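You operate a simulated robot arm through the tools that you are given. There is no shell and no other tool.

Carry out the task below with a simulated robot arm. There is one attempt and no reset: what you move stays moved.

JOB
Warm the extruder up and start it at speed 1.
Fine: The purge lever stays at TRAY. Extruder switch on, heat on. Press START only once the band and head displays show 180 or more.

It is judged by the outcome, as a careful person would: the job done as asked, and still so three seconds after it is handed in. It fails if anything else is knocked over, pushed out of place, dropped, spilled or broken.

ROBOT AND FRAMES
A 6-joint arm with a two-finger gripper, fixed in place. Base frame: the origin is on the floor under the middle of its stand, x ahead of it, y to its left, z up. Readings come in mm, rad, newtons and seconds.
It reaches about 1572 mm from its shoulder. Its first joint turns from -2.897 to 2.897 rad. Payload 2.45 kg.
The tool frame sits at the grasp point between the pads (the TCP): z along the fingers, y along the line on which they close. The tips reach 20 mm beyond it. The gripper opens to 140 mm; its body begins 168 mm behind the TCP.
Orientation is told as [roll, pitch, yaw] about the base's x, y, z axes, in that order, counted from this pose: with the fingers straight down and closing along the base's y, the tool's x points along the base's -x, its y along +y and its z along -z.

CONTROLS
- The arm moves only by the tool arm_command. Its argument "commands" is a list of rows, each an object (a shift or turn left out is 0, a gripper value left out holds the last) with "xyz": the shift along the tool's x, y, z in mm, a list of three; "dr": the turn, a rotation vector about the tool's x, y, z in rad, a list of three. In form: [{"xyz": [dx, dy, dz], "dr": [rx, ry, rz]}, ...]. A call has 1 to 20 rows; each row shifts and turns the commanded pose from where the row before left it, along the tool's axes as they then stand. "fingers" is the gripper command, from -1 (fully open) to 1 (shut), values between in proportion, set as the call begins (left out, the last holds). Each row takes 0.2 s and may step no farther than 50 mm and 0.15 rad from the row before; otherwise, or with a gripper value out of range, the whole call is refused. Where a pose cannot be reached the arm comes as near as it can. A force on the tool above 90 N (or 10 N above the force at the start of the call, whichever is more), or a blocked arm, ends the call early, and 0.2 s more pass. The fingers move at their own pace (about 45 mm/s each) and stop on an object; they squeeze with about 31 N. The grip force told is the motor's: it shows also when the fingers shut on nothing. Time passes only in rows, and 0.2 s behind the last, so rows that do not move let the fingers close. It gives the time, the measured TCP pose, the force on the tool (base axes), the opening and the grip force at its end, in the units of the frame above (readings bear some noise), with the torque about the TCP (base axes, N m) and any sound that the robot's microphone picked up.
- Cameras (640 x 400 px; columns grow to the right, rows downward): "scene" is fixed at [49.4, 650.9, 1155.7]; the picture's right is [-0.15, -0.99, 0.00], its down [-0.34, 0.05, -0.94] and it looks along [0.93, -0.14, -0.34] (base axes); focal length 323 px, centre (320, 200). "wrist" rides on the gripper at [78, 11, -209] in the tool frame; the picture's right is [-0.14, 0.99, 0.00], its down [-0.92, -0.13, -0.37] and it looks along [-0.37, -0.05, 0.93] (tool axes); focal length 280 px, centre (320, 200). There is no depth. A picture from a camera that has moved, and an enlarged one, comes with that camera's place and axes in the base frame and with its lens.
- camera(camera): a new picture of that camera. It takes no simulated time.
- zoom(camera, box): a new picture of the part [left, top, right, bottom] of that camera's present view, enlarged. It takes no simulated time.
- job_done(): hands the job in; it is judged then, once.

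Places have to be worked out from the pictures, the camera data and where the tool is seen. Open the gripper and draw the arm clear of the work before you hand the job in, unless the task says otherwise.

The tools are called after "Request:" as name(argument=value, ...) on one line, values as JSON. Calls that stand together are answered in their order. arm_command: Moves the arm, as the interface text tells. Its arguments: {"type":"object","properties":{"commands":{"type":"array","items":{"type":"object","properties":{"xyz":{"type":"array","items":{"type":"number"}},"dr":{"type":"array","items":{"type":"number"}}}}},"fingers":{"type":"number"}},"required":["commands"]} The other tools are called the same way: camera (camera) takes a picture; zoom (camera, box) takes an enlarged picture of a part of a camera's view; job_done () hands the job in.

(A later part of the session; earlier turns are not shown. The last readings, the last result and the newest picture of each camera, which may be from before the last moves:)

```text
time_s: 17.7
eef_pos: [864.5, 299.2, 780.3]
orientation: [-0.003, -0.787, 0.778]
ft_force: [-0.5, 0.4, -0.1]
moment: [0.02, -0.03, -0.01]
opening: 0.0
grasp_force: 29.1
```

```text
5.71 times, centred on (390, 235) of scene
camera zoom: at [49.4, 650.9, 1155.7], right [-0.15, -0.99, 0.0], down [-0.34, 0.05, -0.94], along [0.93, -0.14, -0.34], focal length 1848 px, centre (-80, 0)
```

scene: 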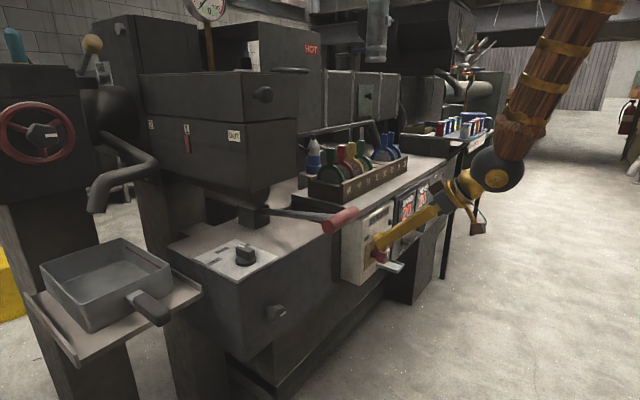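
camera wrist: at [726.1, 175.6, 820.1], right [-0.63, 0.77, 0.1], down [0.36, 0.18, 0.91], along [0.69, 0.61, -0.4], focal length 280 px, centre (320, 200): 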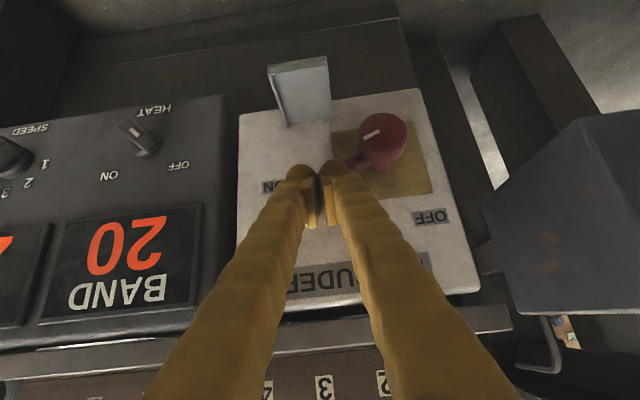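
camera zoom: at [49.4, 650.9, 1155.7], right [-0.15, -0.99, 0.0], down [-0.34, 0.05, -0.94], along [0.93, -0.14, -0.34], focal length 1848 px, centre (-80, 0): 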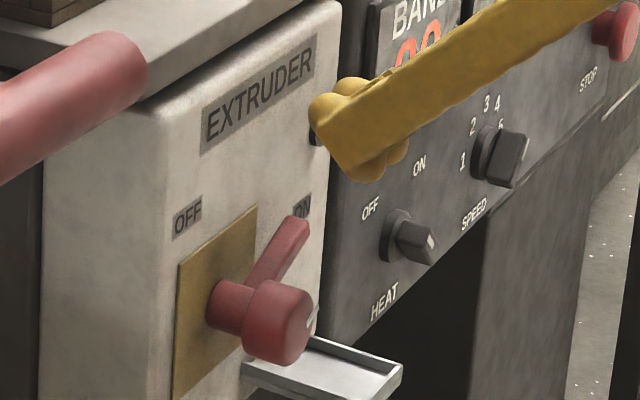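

The lever now points at the ON label, about 70° round from OFF. It moved freely and then met a hard stop, so I take that as its ON end position and will confirm with the displays. Next I'll move to a standoff in front of the HEAT knob and level the tool.

Request:
arm_command(commands=[{"xyz": [24.5, -37, 1]}, {"xyz": [24.5, -37, 1]}, {"xyz": [24.5, -37, 1]}, {"xyz": [24.5, -37, 1]}, {"xyz": [24.5, -37, 1]}, {"dr": [0, -0.131, 0]}, {"dr": [0, -0.131, 0]}, {"dr": [0, -0.131, 0]}, {"dr": [0, -0.131, 0]}, {"dr": [0, -0.131, 0]}, {"dr": [0, -0.129, 0]}, {"dr": [-0.007, 0, 0]}], fingers=0.2)

Request:
camera(camera="wrist")

Request:
camera(camera="scene")

```text
time_s: 20.3
eef_pos: [982.4, 97.2, 716.0]
orientation: [1.488, -1.55, -0.697]
ft_force: [-0.1, -0.6, -0.1]
moment: [-0.02, 0.01, 0.01]
opening: 56.2
grasp_force: 0.0
out of reach, approached as far as the arm can: row 9, 10, 11
```

```text
taken
camera wrist: at [824.5, -41.4, 639.3], right [-0.7, 0.7, 0.16], down [-0.15, -0.36, 0.92], along [0.7, 0.62, 0.36], focal length 280 px, centre (320, 200)
```

wrist: 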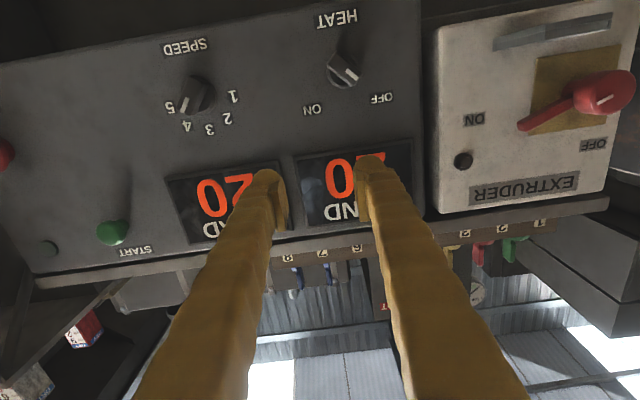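

```text
taken
```

scene: 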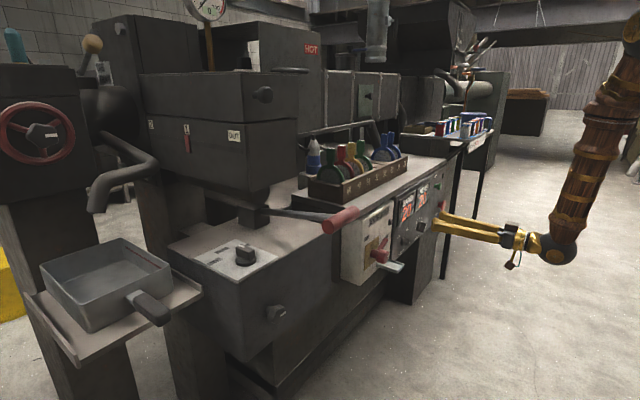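

Reachability gets worse the lower and closer the wrist is. For HEAT I'll skew the tool about 13° toward the right and up, which should keep the wrist in reach, and stop roughly 70 mm in front of the knob to check alignment.

Request:
arm_command(commands=[{"dr": [-0.08, 0.08, 0]}, {"dr": [-0.08, 0.08, 0]}, {"xyz": [36, 13.1, 16.5]}, {"xyz": [36, 13.1, 16.5]}])

Request:
camera(camera="wrist")

```text
time_s: 21.3
eef_pos: [972.3, 131.1, 641.4]
orientation: [0.067, -1.413, 0.878]
ft_force: [0.3, 0.6, 0.5]
moment: [-0.01, 0.0, 0.0]
opening: 56.2
grasp_force: 0.2
```

```text
taken
camera wrist: at [835.1, -40.1, 596.7], right [-0.79, 0.6, 0.15], down [-0.02, -0.26, 0.97], along [0.61, 0.76, 0.21], focal length 280 px, centre (320, 200)
```

wrist: 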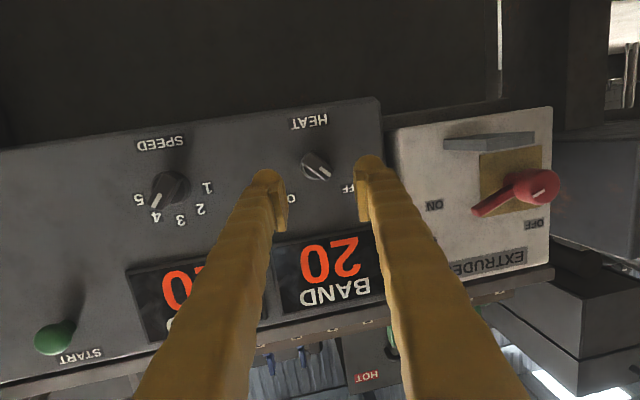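

The knob shows up almost exactly where the tool axis points (expected near pixel 320,169). I'll zoom in to check the centring and the knob shape.

Request:
zoom(camera="wrist", box=[270, 130, 370, 210])

Request:
zoom(camera="scene", box=[380, 190, 460, 260])

Request:
zoom(camera="wrist", box=[380, 100, 570, 290])

```text
5.00 times, centred on (320, 170) of wrist
camera zoom: at [835.1, -40.1, 596.7], right [-0.79, 0.6, 0.15], down [-0.02, -0.26, 0.97], along [0.61, 0.76, 0.21], focal length 1402 px, centre (320, 350)
```

zoom: 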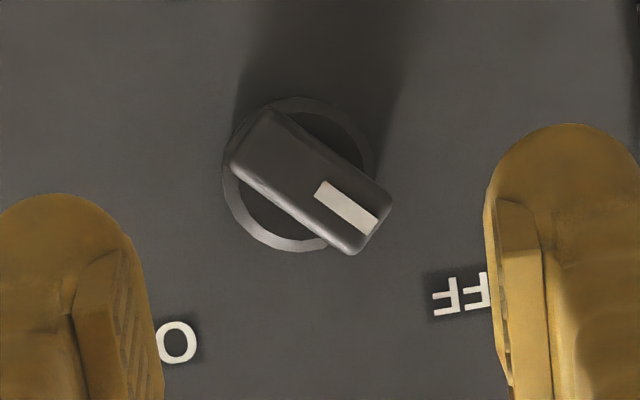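

```text
5.71 times, centred on (420, 225) of scene
camera zoom: at [49.4, 650.9, 1155.7], right [-0.15, -0.99, 0.0], down [-0.34, 0.05, -0.94], along [0.93, -0.14, -0.34], focal length 1848 px, centre (-251, 57)
```

zoom: 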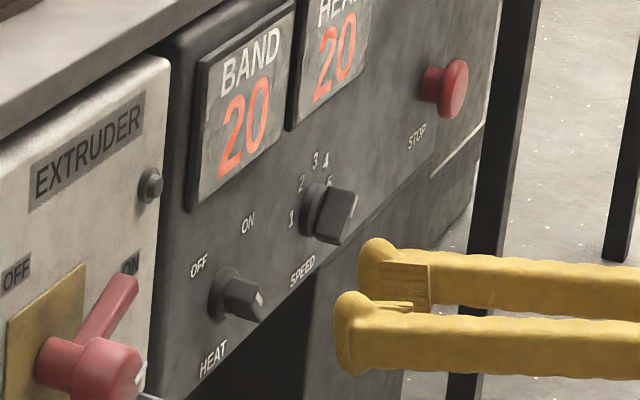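

```text
2.11 times, centred on (475, 195) of wrist
camera zoom: at [835.1, -40.1, 596.7], right [-0.79, 0.6, 0.15], down [-0.02, -0.26, 0.97], along [0.61, 0.76, 0.21], focal length 590 px, centre (-6, 210)
```

zoom: 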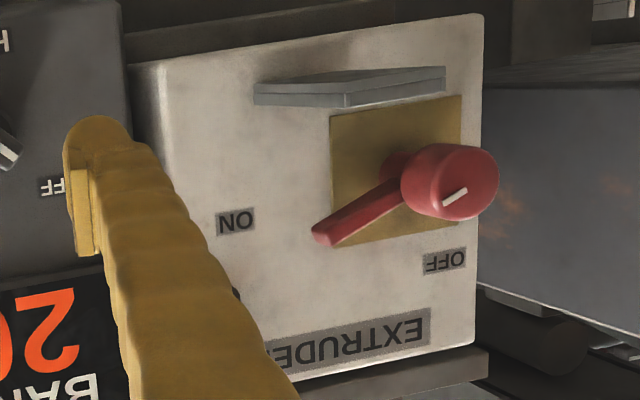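

The HEAT axis measures T ≈ 585.6, z ≈ 627, with a bar about 10×32 mm whose front is at H ≈ 858. I'll come in from slightly to the right, skewed 10° in yaw only, and turn the gripper to match the bar's 142° angle in free space.

Request:
arm_command(commands=[{"xyz": [4, -30.9, 18.6]}, {"xyz": [4, -30.9, 18.6]}, {"dr": [-0.007, -0.08, -0.007]}, {"dr": [-0.007, -0.08, -0.007]}, {"dr": [0, 0, -0.1297]}, {"dr": [0, 0, -0.1297]}, {"dr": [0, 0, -0.1297]}, {"dr": [0, 0, -0.1297]}, {"dr": [0, 0, -0.1297]}, {"dr": [0, 0, -0.1297]}, {"dr": [0, 0, -0.1297]}], fingers=0.43)

Request:
camera(camera="wrist")

Request:
camera(camera="scene")

```text
time_s: 23.7
eef_pos: [1054.7, 120.9, 631.1]
orientation: [-1.571, -1.454, 2.538]
ft_force: [0.0, 0.5, -0.3]
moment: [0.01, -0.01, 0.0]
opening: 40.0
grasp_force: 0.0
out of reach, approached as far as the arm can: row 5, 6, 7, 8, 9, 10, 11
```

```text
taken
camera wrist: at [935.5, -50.5, 551.1], right [-0.82, 0.57, 0.02], down [-0.19, -0.31, 0.93], along [0.53, 0.76, 0.37], focal length 280 px, centre (320, 200)
```

wrist: 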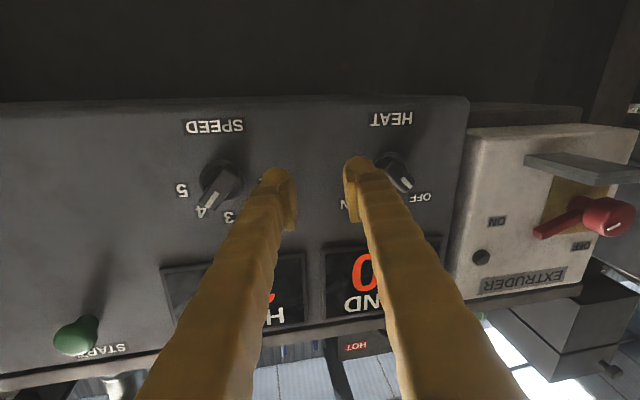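

```text
taken
```

scene: 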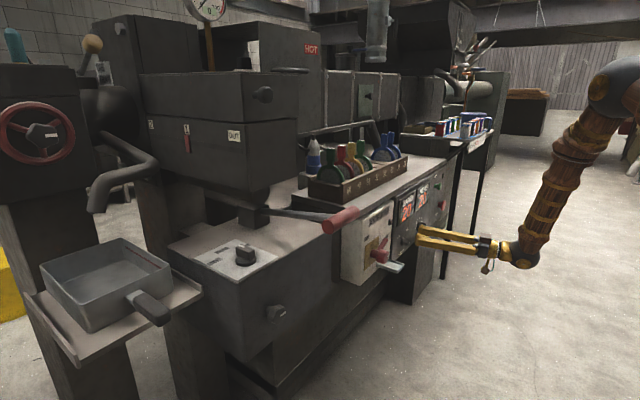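

Rotating the wrist in that direction is blocked, which looks like a wrist-roll limit. The gripper is symmetric, so I'll back off slightly and turn the other way (+) to reach the equivalent grip angle.

Request:
arm_command(commands=[{"xyz": [0, 0, -12]}, {"dr": [0, 0, 0.14]}, {"dr": [0, 0, 0.14]}, {"dr": [0, 0, 0.14]}, {"dr": [0, 0, 0.14]}, {"dr": [0, 0, 0.14]}])

Request:
camera(camera="wrist")

```text
time_s: 25.1
eef_pos: [1048.1, 110.2, 631.3]
orientation: [1.571, -0.989, -0.604]
ft_force: [0.9, -0.1, 0.3]
moment: [-0.03, -0.01, -0.01]
opening: 39.9
grasp_force: 0.2
```

```text
taken
camera wrist: at [886.9, -32.4, 570.8], right [-0.62, 0.43, 0.66], down [0.3, -0.65, 0.7], along [0.73, 0.63, 0.28], focal length 280 px, centre (320, 200)
```

wrist: 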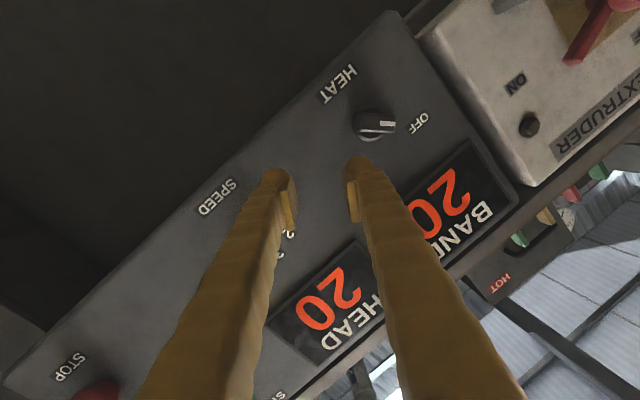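

That works; roll is free in the + direction and the tool is level. I'll continue to the 128° roll that matches HEAT's bar, then remove the 10° yaw skew so the tool is square to the panel.

Request:
arm_command(commands=[{"dr": [0, 0, 0.1378]}, {"dr": [0, 0, 0.1378]}, {"dr": [0, 0, 0.1378]}, {"dr": [0, 0, 0.1378]}, {"dr": [0, 0, 0.1378]}, {"dr": [0, 0, 0.1378]}, {"dr": [0, 0, 0.1378]}, {"dr": [0, 0, 0.1378]}, {"dr": [0, 0, 0.1378]}, {"dr": [0, 0, 0.1378]}, {"dr": [0, 0, 0.1378]}, {"dr": [0, 0, 0.1378]}, {"dr": [-0.056, -0.0715, 0]}, {"dr": [-0.056, -0.0715, 0]}])

Request:
camera(camera="wrist")

```text
time_s: 28.1
eef_pos: [1049.4, 110.0, 630.0]
orientation: [1.572, 0.664, -0.786]
ft_force: [0.0, -0.1, -0.3]
moment: [0.02, -0.02, 0.04]
opening: 39.8
grasp_force: 0.1
```

```text
taken
camera wrist: at [861.8, 1.9, 687.0], right [0.51, -0.51, 0.69], down [0.2, -0.72, -0.67], along [0.84, 0.48, -0.27], focal length 280 px, centre (320, 200)
```

wrist: 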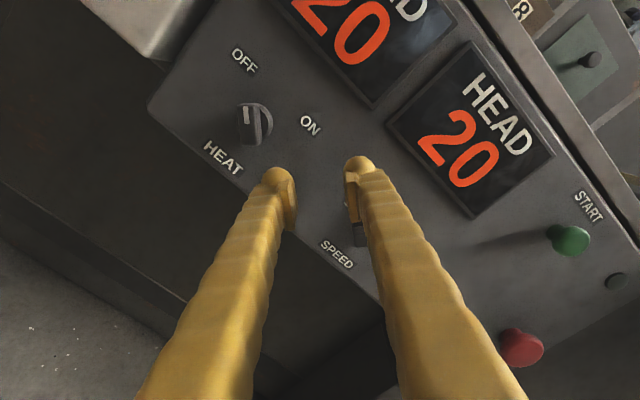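

The tool is now square to the panel at the right roll. I'll slide left to the HEAT axis, still in front of the knob, and check alignment.

Request:
arm_command(commands=[{"xyz": [30.1, -25.4, 0]}, {"xyz": [30.1, -25.4, 0]}, {"xyz": [0, 0, 0]}])

Request:
camera(camera="wrist")

Request:
zoom(camera="wrist", box=[260, 110, 380, 210])

Request:
zoom(camera="scene", box=[380, 190, 460, 260])

```text
time_s: 28.9
eef_pos: [992.4, 166.1, 627.5]
orientation: [1.57, 0.663, -0.786]
ft_force: [-0.8, 1.2, 0.1]
moment: [-0.01, -0.01, 0.0]
opening: 40.0
grasp_force: 0.0
```

```text
taken
camera wrist: at [806.1, 57.6, 683.3], right [0.51, -0.51, 0.69], down [0.2, -0.72, -0.67], along [0.84, 0.48, -0.27], focal length 280 px, centre (320, 200)
```

wrist: 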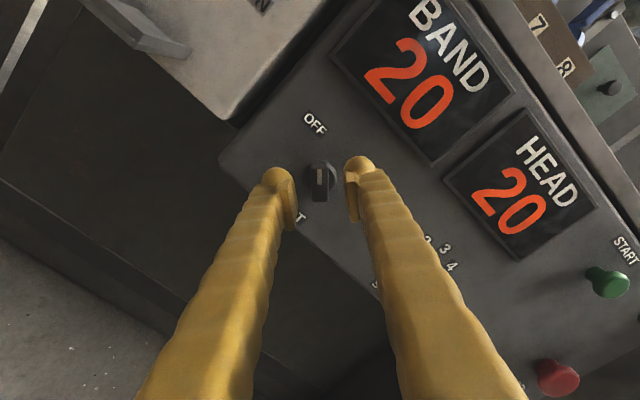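

```text
4.00 times, centred on (320, 160) of wrist
camera zoom: at [806.1, 57.6, 683.3], right [0.51, -0.51, 0.69], down [0.2, -0.72, -0.67], along [0.84, 0.48, -0.27], focal length 1122 px, centre (320, 360)
```

zoom: 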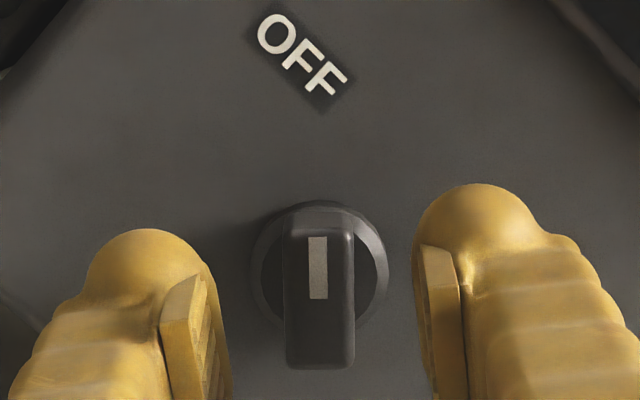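

```text
5.71 times, centred on (420, 225) of scene
camera zoom: at [49.4, 650.9, 1155.7], right [-0.15, -0.99, 0.0], down [-0.34, 0.05, -0.94], along [0.93, -0.14, -0.34], focal length 1848 px, centre (-251, 57)
```

zoom: 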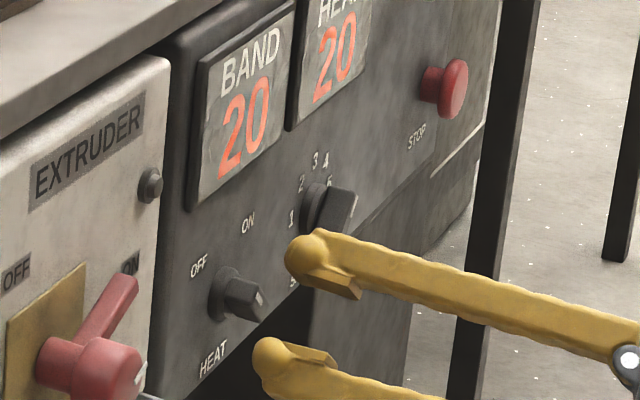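

The knob is centred to within about 2 mm, and the bar front works out at H ≈ 845. I'll move forward until the pads overlap the bar, then close on it.

Request:
arm_command(commands=[{"xyz": [-0.9, -0.2, 12.4]}, {"xyz": [-0.8, -0.1, 12.4]}, {"xyz": [0, 0, 0]}])

Request:
zoom(camera="wrist", box=[260, 110, 380, 210])

Request:
zoom(camera="scene", box=[380, 190, 460, 260])

```text
time_s: 29.7
eef_pos: [1010.6, 183.1, 622.8]
orientation: [1.571, 0.665, -0.785]
ft_force: [0.0, 0.7, 0.1]
moment: [-0.01, 0.0, 0.01]
opening: 39.8
grasp_force: 0.0
```

```text
4.00 times, centred on (320, 160) of wrist
camera zoom: at [824.7, 74.1, 681.3], right [0.51, -0.51, 0.69], down [0.2, -0.72, -0.67], along [0.84, 0.48, -0.27], focal length 1122 px, centre (320, 360)
```

zoom: 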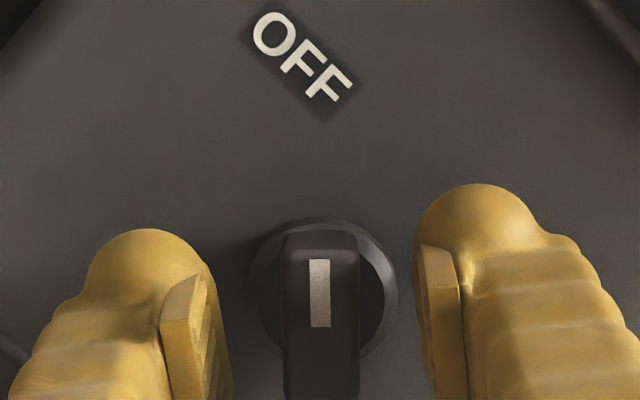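

```text
5.71 times, centred on (420, 225) of scene
camera zoom: at [49.4, 650.9, 1155.7], right [-0.15, -0.99, 0.0], down [-0.34, 0.05, -0.94], along [0.93, -0.14, -0.34], focal length 1848 px, centre (-251, 57)
```

zoom: 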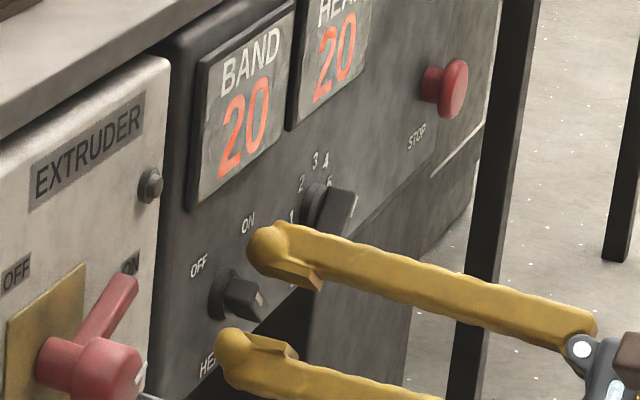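

The bar is centred between the pads with the mark right at the tool axis. Closing the gripper on it now.

Request:
arm_command(commands=[{"xyz": [0, 0, 0]}, {"xyz": [0, 0, 0]}, {"xyz": [0, 0, 0]}, {"xyz": [0, 0, 0]}], fingers=1)

Request:
zoom(camera="wrist", box=[260, 110, 380, 210])

```text
time_s: 30.7
eef_pos: [1011.1, 182.7, 624.4]
orientation: [1.57, 0.665, -0.785]
ft_force: [3.0, 2.5, 0.9]
moment: [0.68, 0.68, -0.03]
opening: 17.3
grasp_force: 42.8
```

```text
4.00 times, centred on (320, 160) of wrist
camera zoom: at [824.7, 74.0, 681.4], right [0.51, -0.51, 0.69], down [0.2, -0.72, -0.67], along [0.84, 0.48, -0.27], focal length 1122 px, centre (320, 360)
```

zoom: 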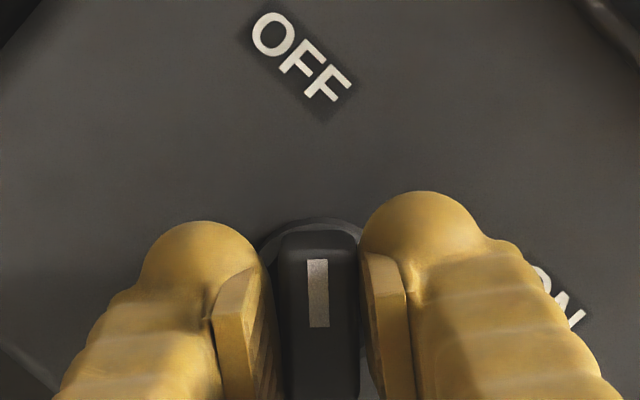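

Gripped: opening 17.3 mm with 43 N. I'll turn clockwise (+roll) about 85° first and then check the torque and the picture.

Request:
arm_command(commands=[{"dr": [0, 0, 0.125]}, {"dr": [0, 0, 0.125]}, {"dr": [0, 0, 0.125]}, {"dr": [0, 0, 0.125]}, {"dr": [0, 0, 0.125]}, {"dr": [0, 0, 0.125]}, {"dr": [0, 0, 0.125]}, {"dr": [0, 0, 0.125]}, {"dr": [0, 0, 0.125]}, {"dr": [0, 0, 0.125]}, {"dr": [0, 0, 0.125]}, {"dr": [0, 0, 0.125]}])

Request:
camera(camera="wrist")

Request:
zoom(camera="scene", box=[380, 190, 460, 260])

```text
time_s: 33.3
eef_pos: [1011.7, 182.7, 625.6]
orientation: [-1.57, 0.974, 2.357]
ft_force: [-10.9, -6.2, -25.3]
moment: [-0.14, 0.14, 0.0]
opening: 14.9
grasp_force: 41.8
```

```text
taken
camera wrist: at [900.6, -1.8, 683.8], right [0.52, -0.52, -0.67], down [-0.7, 0.18, -0.69], along [0.48, 0.83, -0.27], focal length 280 px, centre (320, 200)
```

wrist: 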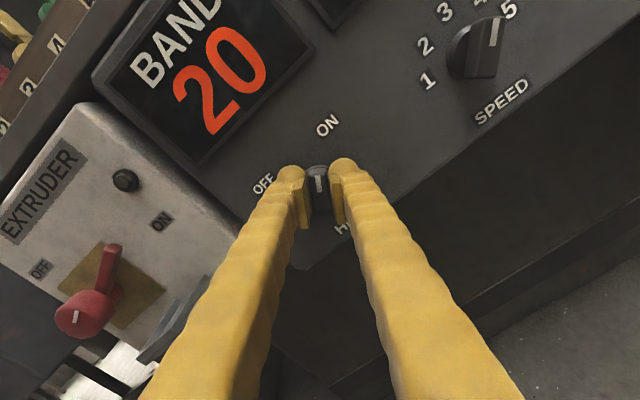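

```text
5.71 times, centred on (420, 225) of scene
camera zoom: at [49.4, 650.9, 1155.7], right [-0.15, -0.99, 0.0], down [-0.34, 0.05, -0.94], along [0.93, -0.14, -0.34], focal length 1848 px, centre (-251, 57)
```

zoom: 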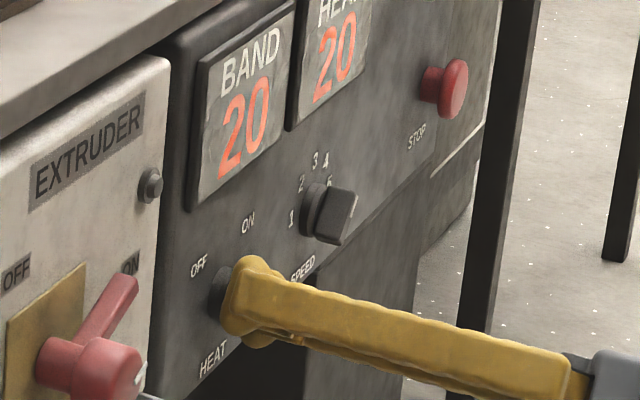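

The bar followed and is now about 15–18° short of ON. I'll turn the rest of the way and check the torque.

Request:
arm_command(commands=[{"dr": [0, 0, 0.1]}, {"dr": [0, 0, 0.1]}, {"dr": [0, 0, 0.08]}, {"xyz": [0, 0, 0]}])

Request:
camera(camera="wrist")

Request:
zoom(camera="wrist", box=[260, 110, 380, 210])

```text
time_s: 34.3
eef_pos: [1010.8, 182.9, 626.4]
orientation: [-1.573, 0.696, 2.355]
ft_force: [-18.2, 1.0, -11.2]
moment: [-0.86, -0.6, 0.25]
opening: 16.3
grasp_force: 42.0
```

```text
taken
camera wrist: at [911.0, -12.2, 667.2], right [0.38, -0.37, -0.85], down [-0.82, 0.3, -0.49], along [0.44, 0.88, -0.19], focal length 280 px, centre (320, 200)
```

wrist: 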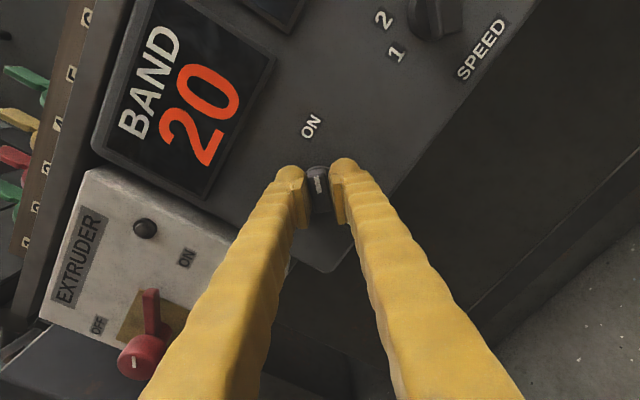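

```text
4.00 times, centred on (320, 160) of wrist
camera zoom: at [911.0, -12.2, 667.2], right [0.38, -0.37, -0.85], down [-0.82, 0.3, -0.49], along [0.44, 0.88, -0.19], focal length 1122 px, centre (320, 360)
```

zoom: 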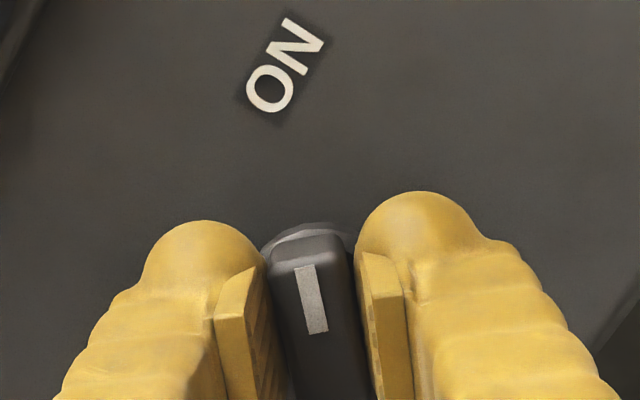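

The torque has reversed sign and the bar lags the pads by a few degrees, so HEAT has met its ON stop. I'll release, back off, and read the displays.

Request:
arm_command(commands=[{"dr": [0, 0, -0.06]}, {"xyz": [0, 0, 0]}, {"xyz": [0, 0, 0]}, {"xyz": [0, 0, 0]}, {"xyz": [0, 0, -20]}, {"xyz": [0, 0, -25]}, {"xyz": [0, 0, -25]}], fingers=0.43)

Request:
camera(camera="wrist")

Request:
zoom(camera="scene", box=[340, 170, 460, 270])

```text
time_s: 35.9
eef_pos: [960.9, 134.7, 624.9]
orientation: [-1.571, 0.758, 2.355]
ft_force: [0.4, 0.0, 0.5]
moment: [0.02, -0.02, -0.04]
opening: 39.7
grasp_force: 0.0
```

```text
taken
camera wrist: at [858.3, -58.7, 671.3], right [0.41, -0.41, -0.81], down [-0.8, 0.27, -0.54], along [0.44, 0.87, -0.21], focal length 280 px, centre (320, 200)
```

wrist: 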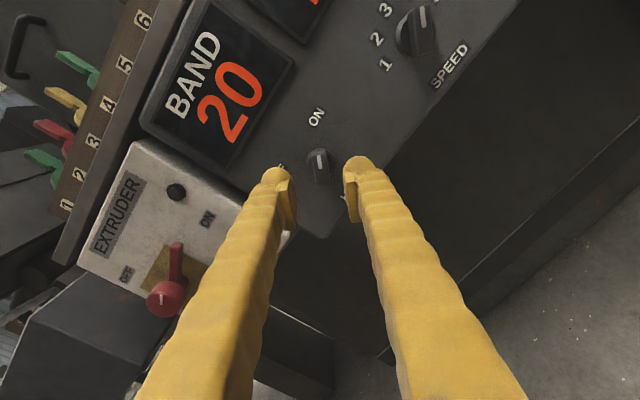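

```text
4.00 times, centred on (400, 220) of scene
camera zoom: at [49.4, 650.9, 1155.7], right [-0.15, -0.99, 0.0], down [-0.34, 0.05, -0.94], along [0.93, -0.14, -0.34], focal length 1294 px, centre (0, 120)
```

zoom: 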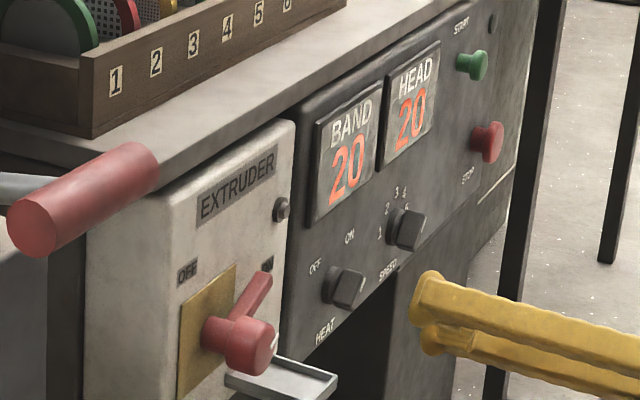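

HEAT sits at ON and the displays still read 20, so they may need time. Meanwhile I'll move over to the SPEED knob and match the gripper to its bar, which points at 4.

Request:
arm_command(commands=[{"xyz": [28.6, 26.5, 6.3]}, {"xyz": [28.6, 26.5, 6.3]}, {"xyz": [28.6, 26.5, 6.3]}, {"xyz": [28.6, 26.5, 6.3]}, {"dr": [0, 0, -0.115]}, {"xyz": [0, 0, 0]}])

Request:
camera(camera="wrist")

Request:
zoom(camera="wrist", box=[260, 110, 380, 210])

Request:
zoom(camera="scene", box=[340, 170, 460, 270])

```text
time_s: 37.3
eef_pos: [1089.5, 39.8, 630.2]
orientation: [-1.571, 0.873, 2.355]
ft_force: [0.8, -0.6, 0.8]
moment: [-0.03, 0.02, -0.01]
opening: 39.9
grasp_force: 0.0
```

```text
taken
camera wrist: at [984.5, -148.7, 681.7], right [0.47, -0.47, -0.74], down [-0.75, 0.23, -0.62], along [0.46, 0.85, -0.25], focal length 280 px, centre (320, 200)
```

wrist: 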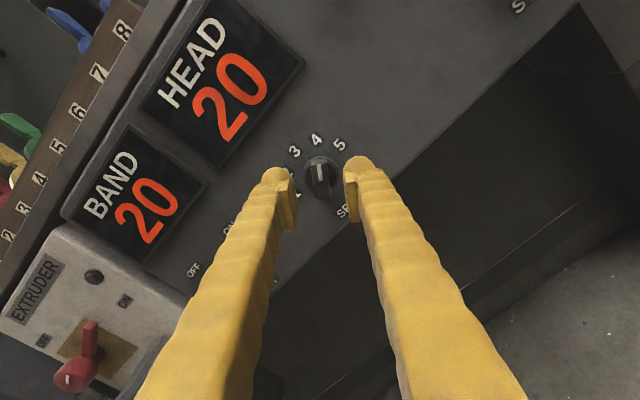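

```text
4.00 times, centred on (320, 160) of wrist
camera zoom: at [984.5, -148.7, 681.7], right [0.47, -0.47, -0.74], down [-0.75, 0.23, -0.62], along [0.46, 0.85, -0.25], focal length 1122 px, centre (320, 360)
```

zoom: 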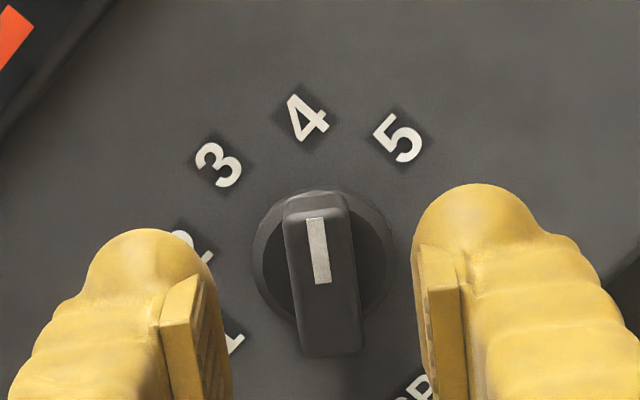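

```text
4.00 times, centred on (400, 220) of scene
camera zoom: at [49.4, 650.9, 1155.7], right [-0.15, -0.99, 0.0], down [-0.34, 0.05, -0.94], along [0.93, -0.14, -0.34], focal length 1294 px, centre (0, 120)
```

zoom: 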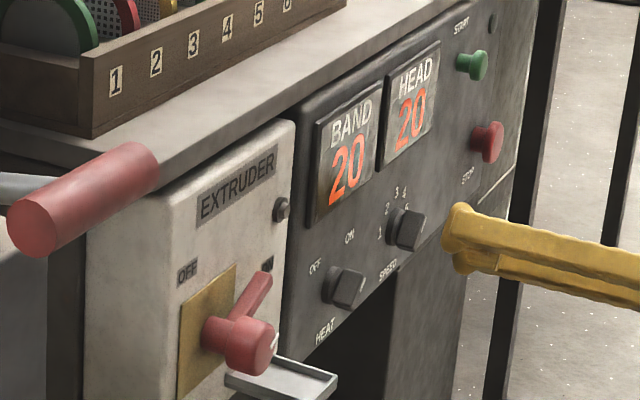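

The bar sits near the axis with about 6° of angular offset, and the displays still show 20. I'll correct the angle and centring and move in around the SPEED bar.

Request:
arm_command(commands=[{"dr": [0, 0, -0.1]}, {"xyz": [-1.6, -0.1, 14.7]}, {"xyz": [-1.6, -0.1, 14.7]}, {"xyz": [-1.6, -0.1, 14.6]}, {"xyz": [0, 0, 0]}])

Request:
zoom(camera="wrist", box=[260, 110, 380, 210])

Request:
zoom(camera="scene", box=[380, 170, 460, 240])

```text
time_s: 38.5
eef_pos: [1119.6, 74.3, 623.3]
orientation: [-1.571, 0.973, 2.355]
ft_force: [-0.1, -0.4, 0.8]
moment: [-0.01, -0.04, 0.01]
opening: 39.8
grasp_force: 0.0
```

```text
4.00 times, centred on (320, 160) of wrist
camera zoom: at [1008.7, -111.7, 682.0], right [0.52, -0.52, -0.67], down [-0.7, 0.18, -0.69], along [0.48, 0.83, -0.27], focal length 1122 px, centre (320, 360)
```

zoom: 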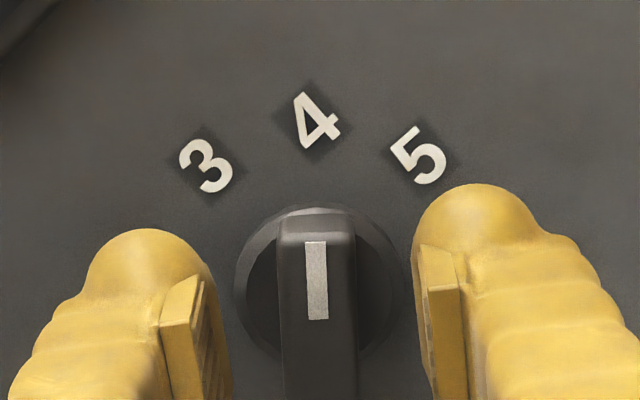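

```text
5.71 times, centred on (420, 205) of scene
camera zoom: at [49.4, 650.9, 1155.7], right [-0.15, -0.99, 0.0], down [-0.34, 0.05, -0.94], along [0.93, -0.14, -0.34], focal length 1848 px, centre (-251, 171)
```

zoom: 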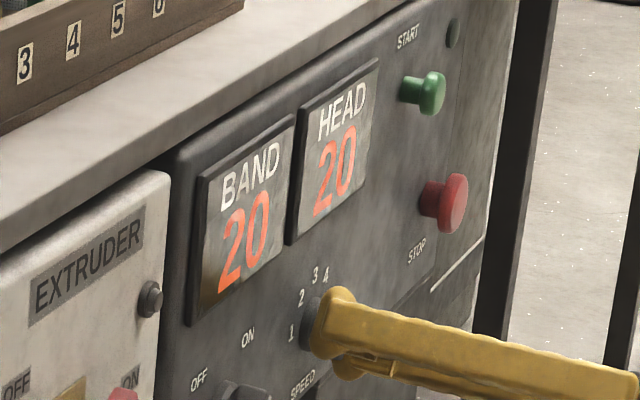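

The bar is parallel to the pads and centred. Closing the gripper, then turning counter-clockwise toward 1 in two parts.

Request:
arm_command(commands=[{"xyz": [0, 0, 0]}, {"xyz": [0, 0, 0]}, {"xyz": [0, 0, 0]}, {"xyz": [0, 0, 0]}, {"dr": [0, 0, -0.125]}, {"dr": [0, 0, -0.125]}, {"dr": [0, 0, -0.125]}, {"dr": [0, 0, -0.125]}, {"dr": [0, 0, -0.125]}, {"dr": [0, 0, -0.125]}, {"dr": [0, 0, -0.125]}, {"dr": [0, 0, -0.125]}], fingers=1)

Request:
zoom(camera="wrist", box=[240, 80, 400, 220])

Request:
zoom(camera="scene", box=[380, 170, 460, 240])

```text
time_s: 41.1
eef_pos: [1119.2, 71.7, 623.5]
orientation: [1.573, 1.166, -0.785]
ft_force: [4.2, -32.0, -6.0]
moment: [-0.03, 0.07, -0.29]
opening: 14.7
grasp_force: 40.6
```

```text
2.86 times, centred on (320, 150) of wrist
camera zoom: at [957.5, -60.3, 699.6], right [0.68, -0.68, 0.26], down [-0.09, -0.43, -0.9], along [0.73, 0.59, -0.36], focal length 801 px, centre (320, 343)
```

zoom: 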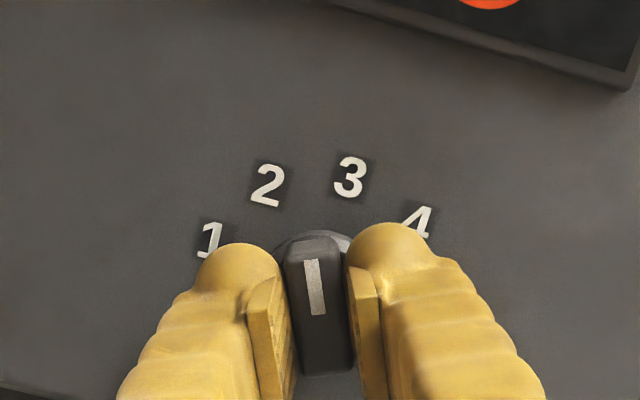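

```text
5.71 times, centred on (420, 205) of scene
camera zoom: at [49.4, 650.9, 1155.7], right [-0.15, -0.99, 0.0], down [-0.34, 0.05, -0.94], along [0.93, -0.14, -0.34], focal length 1848 px, centre (-251, 171)
```

zoom: 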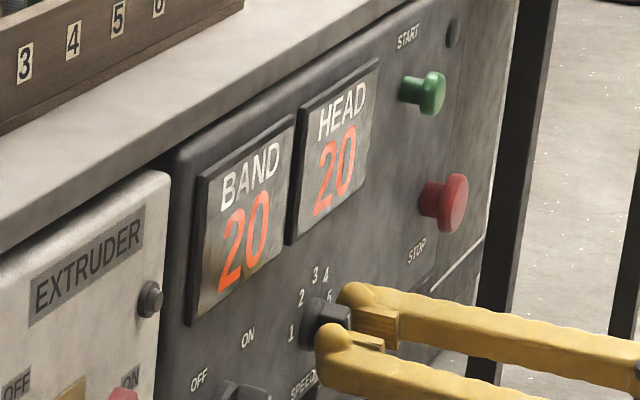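

The bar is now between 2 and 3, turning with the gripper. I'll continue toward 1.

Request:
arm_command(commands=[{"dr": [0, 0, -0.125]}, {"dr": [0, 0, -0.125]}, {"dr": [0, 0, -0.125]}, {"dr": [0, 0, -0.125]}, {"dr": [0, 0, -0.125]}, {"dr": [0, 0, -0.125]}, {"dr": [0, 0, -0.125]}, {"xyz": [0, 0, 0]}])

Request:
zoom(camera="wrist", box=[240, 80, 400, 220])

Request:
zoom(camera="scene", box=[340, 170, 460, 270])

```text
time_s: 42.9
eef_pos: [1118.3, 74.5, 626.0]
orientation: [1.573, 0.293, -0.785]
ft_force: [34.7, -21.8, 39.5]
moment: [0.24, -0.3, -0.33]
opening: 15.1
grasp_force: 41.1
```

```text
2.86 times, centred on (320, 150) of wrist
camera zoom: at [920.9, -23.2, 657.4], right [0.29, -0.3, 0.91], down [0.34, -0.86, -0.39], along [0.89, 0.42, -0.15], focal length 801 px, centre (320, 343)
```

zoom: 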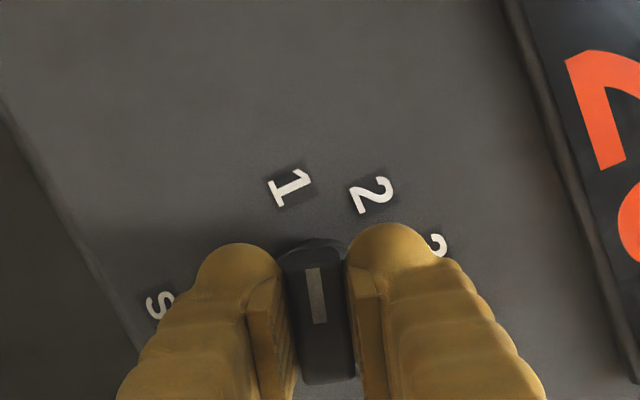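

```text
4.00 times, centred on (400, 220) of scene
camera zoom: at [49.4, 650.9, 1155.7], right [-0.15, -0.99, 0.0], down [-0.34, 0.05, -0.94], along [0.93, -0.14, -0.34], focal length 1294 px, centre (0, 120)
```

zoom: 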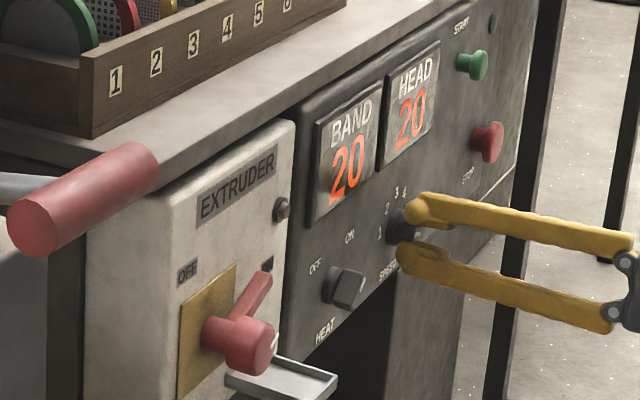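

The bar is at about 164° and mark 1 is near 170°, so it's almost there. The side force has built up to around 57 N from slight off-centring, so I'll shift the tool 1–2 mm to relieve it before the last few degrees.

Request:
arm_command(commands=[{"xyz": [-0.8, 1.2, 0]}, {"xyz": [0, 0, 0]}])

```text
time_s: 43.5
eef_pos: [1118.6, 73.7, 624.8]
orientation: [1.574, 0.296, -0.783]
ft_force: [6.5, -12.9, 46.4]
moment: [0.3, -0.36, -0.07]
opening: 15.1
grasp_force: 41.0
```

The T component eased; what's left is about 48 N along the tool's +y. One more small shift that way.

Request:
arm_command(commands=[{"xyz": [0, 1.5, 0]}, {"xyz": [0, 0, 0]}])

```text
time_s: 44.1
eef_pos: [1119.6, 73.5, 625.1]
orientation: [1.573, 0.294, -0.785]
ft_force: [-2.6, -1.8, 39.1]
moment: [0.26, -0.34, 0.07]
opening: 15.0
grasp_force: 41.4
```

Still about 39 N upward. Another 2 mm along +y, then I'll turn the last ~6°.

Request:
arm_command(commands=[{"xyz": [0, 2, 0]}, {"dr": [0, 0, -0.05]}, {"dr": [0, 0, -0.05]}, {"xyz": [0, 0, 0]}])

Request:
zoom(camera="wrist", box=[240, 80, 400, 220])

```text
time_s: 45.1
eef_pos: [1119.3, 73.7, 624.8]
orientation: [1.569, 0.196, -0.783]
ft_force: [-14.2, 17.9, -6.1]
moment: [-0.07, 0.07, -0.03]
opening: 15.1
grasp_force: 40.8
```

```text
2.86 times, centred on (320, 150) of wrist
camera zoom: at [919.3, -21.5, 651.9], right [0.23, -0.23, 0.94], down [0.36, -0.88, -0.3], along [0.9, 0.41, -0.12], focal length 801 px, centre (320, 343)
```

zoom: 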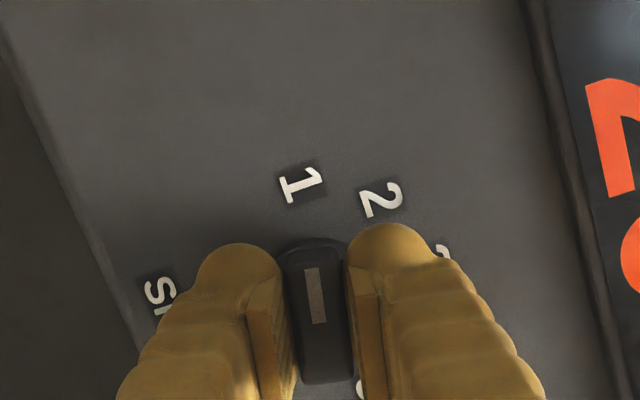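

The bar now points at 1 and the forces are low. I'll release, back straight out and check the knobs and displays.

Request:
arm_command(commands=[{"xyz": [0, 0, 0]}, {"xyz": [0, 0, 0]}, {"xyz": [0, 0, 0]}, {"xyz": [0, 0, -20]}, {"xyz": [0, 0, -30]}, {"xyz": [0, 0, -40]}, {"xyz": [0, 0, -40]}], fingers=0.43)

Request:
camera(camera="wrist")

Request:
zoom(camera="scene", box=[340, 170, 460, 270])

```text
time_s: 46.7
eef_pos: [1026.1, -16.8, 627.3]
orientation: [1.57, 0.194, -0.783]
ft_force: [-0.2, -0.2, -0.3]
moment: [0.03, -0.01, -0.06]
opening: 39.7
grasp_force: 0.0
```

```text
taken
camera wrist: at [826.6, -111.4, 653.7], right [0.23, -0.23, 0.95], down [0.36, -0.88, -0.3], along [0.9, 0.41, -0.12], focal length 280 px, centre (320, 200)
```

wrist: 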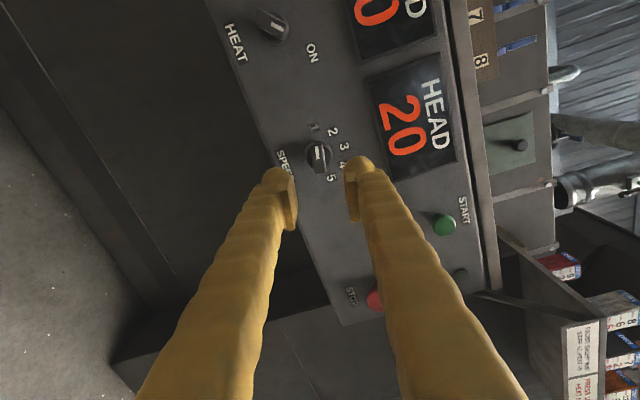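

```text
4.00 times, centred on (400, 220) of scene
camera zoom: at [49.4, 650.9, 1155.7], right [-0.15, -0.99, 0.0], down [-0.34, 0.05, -0.94], along [0.93, -0.14, -0.34], focal length 1294 px, centre (0, 120)
```

zoom: 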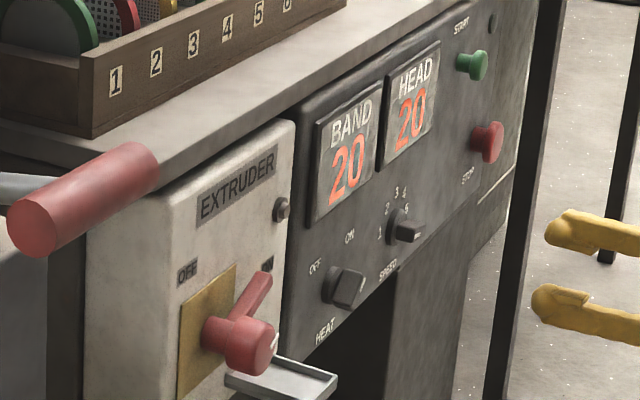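

Both displays still read 20 some 12 s after HEAT went on, so the extruder switch may not be fully on. I'll inspect all three controls closely.

Request:
zoom(camera="wrist", box=[210, 0, 370, 200])

Request:
zoom(camera="scene", box=[370, 215, 430, 275])

Request:
zoom(camera="scene", box=[0, 0, 200, 140])

```text
2.00 times, centred on (290, 100) of wrist
camera zoom: at [826.6, -111.4, 653.7], right [0.23, -0.23, 0.95], down [0.36, -0.88, -0.3], along [0.9, 0.41, -0.12], focal length 561 px, centre (380, 400)
```

zoom: 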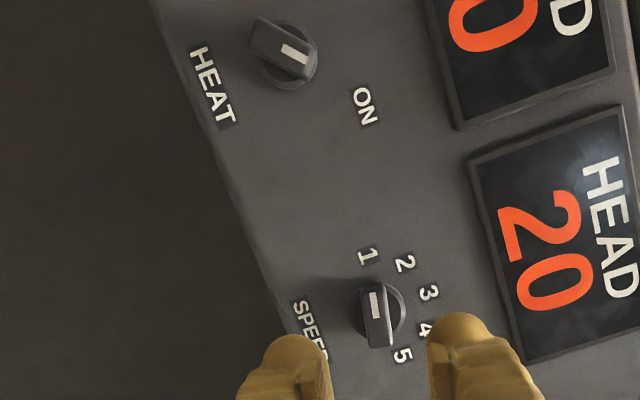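

```text
6.67 times, centred on (400, 245) of scene
camera zoom: at [49.4, 650.9, 1155.7], right [-0.15, -0.99, 0.0], down [-0.34, 0.05, -0.94], along [0.93, -0.14, -0.34], focal length 2156 px, centre (-213, -100)
```

zoom: 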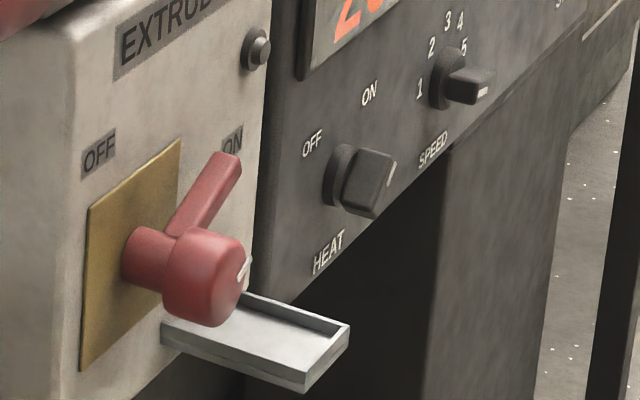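

```text
2.86 times, centred on (100, 70) of scene
camera zoom: at [49.4, 650.9, 1155.7], right [-0.15, -0.99, 0.0], down [-0.34, 0.05, -0.94], along [0.93, -0.14, -0.34], focal length 924 px, centre (949, 571)
```

zoom: 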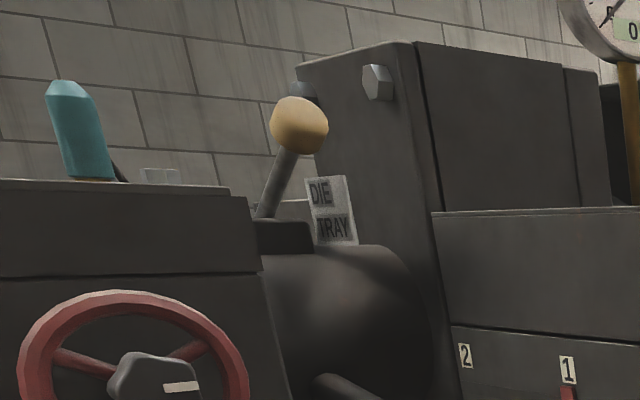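

SPEED points at 1 and HEAT at 45° against its stop, so the suspect is the extruder lever. It's about 20° above horizontal and may have jammed on the slanted fingertip rather than reached its stop. With the roll changed, I can now approach it level, so I'll go there with closed fingers.

Request:
arm_command(commands=[{"xyz": [40.5, 7.1, 8.4]}, {"xyz": [40.5, 7.1, 8.4]}, {"xyz": [40.5, 7.1, 8.4]}, {"xyz": [40.5, 7.1, 8.4]}, {"xyz": [40.5, 7.1, 8.4]}, {"xyz": [40.5, 7.1, 8.4]}, {"xyz": [40.5, 7.1, 8.4]}, {"xyz": [40.5, 7.1, 8.4]}, {"xyz": [40.5, 7.1, 8.4]}], fingers=1)

Request:
camera(camera="wrist")

Request:
camera(camera="scene")

```text
time_s: 48.7
eef_pos: [835.6, 279.8, 760.9]
orientation: [1.571, 0.195, -0.787]
ft_force: [-0.1, 0.8, -0.1]
moment: [0.02, 0.0, 0.0]
opening: 0.1
grasp_force: 29.2
```

```text
taken
camera wrist: at [636.5, 185.5, 787.2], right [0.23, -0.23, 0.94], down [0.36, -0.88, -0.3], along [0.9, 0.41, -0.12], focal length 280 px, centre (320, 200)
```

wrist: 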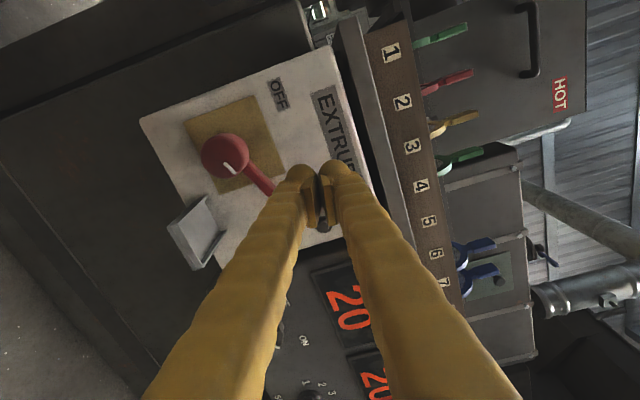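

```text
taken
```

scene: 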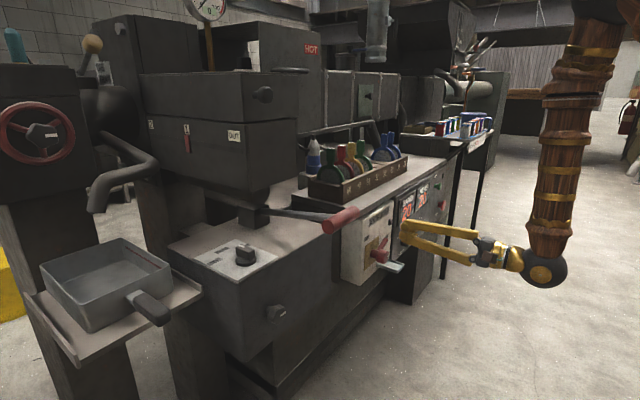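

The arm reached the level pose in front of the switch, above the lever. I'll move the closed fingertips in close to the box face, just above the lever, before pressing.

Request:
arm_command(commands=[{"xyz": [-0.4, -2, 20.5]}, {"xyz": [-0.4, -2, 20.5]}, {"xyz": [-0.4, -2, 20]}, {"xyz": [0, 0, 0]}])

Request:
camera(camera="wrist")

Request:
zoom(camera="scene", box=[360, 200, 430, 280])

```text
time_s: 49.7
eef_pos: [881.5, 322.4, 753.1]
orientation: [1.57, 0.197, -0.784]
ft_force: [0.7, -0.3, -0.5]
moment: [-0.01, 0.01, 0.0]
opening: 0.0
grasp_force: 28.9
```

```text
taken
camera wrist: at [681.1, 227.6, 779.1], right [0.23, -0.23, 0.94], down [0.36, -0.88, -0.3], along [0.9, 0.41, -0.12], focal length 280 px, centre (320, 200)
```

wrist: 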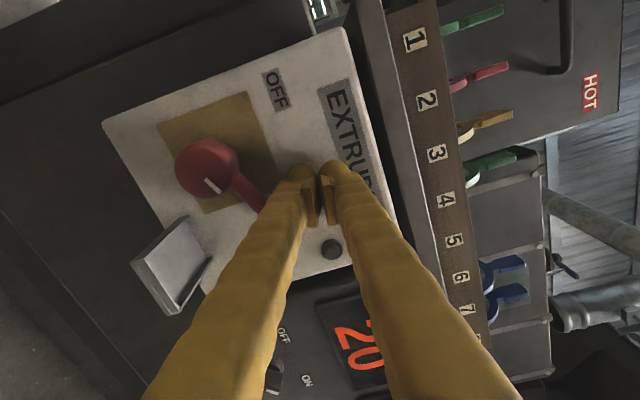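

```text
5.00 times, centred on (395, 240) of scene
camera zoom: at [49.4, 650.9, 1155.7], right [-0.15, -0.99, 0.0], down [-0.34, 0.05, -0.94], along [0.93, -0.14, -0.34], focal length 1617 px, centre (-55, 0)
```

zoom: 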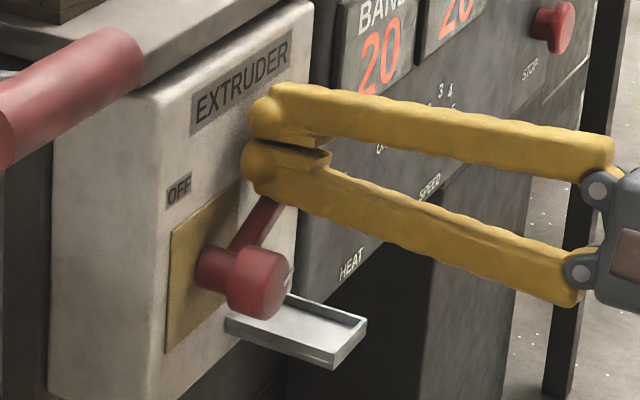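

Clear view: the lower finger is just above the lever. I'll press down in small steps and watch the force.

Request:
arm_command(commands=[{"xyz": [-0.77, -3.93, 0]}, {"xyz": [-0.77, -3.93, 0]}, {"xyz": [-0.77, -3.93, 0]}])

Request:
zoom(camera="scene", box=[360, 200, 430, 280])

```text
time_s: 50.5
eef_pos: [879.9, 320.7, 741.9]
orientation: [1.57, 0.194, -0.785]
ft_force: [-0.3, -0.1, -1.0]
moment: [0.01, 0.04, -0.02]
opening: 0.2
grasp_force: 28.9
```

```text
5.00 times, centred on (395, 240) of scene
camera zoom: at [49.4, 650.9, 1155.7], right [-0.15, -0.99, 0.0], down [-0.34, 0.05, -0.94], along [0.93, -0.14, -0.34], focal length 1617 px, centre (-55, 0)
```

zoom: 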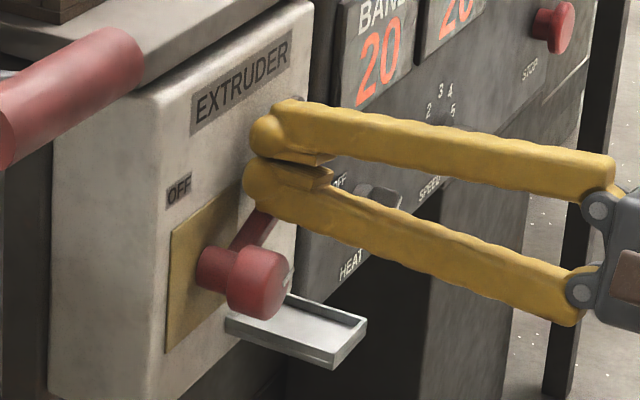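

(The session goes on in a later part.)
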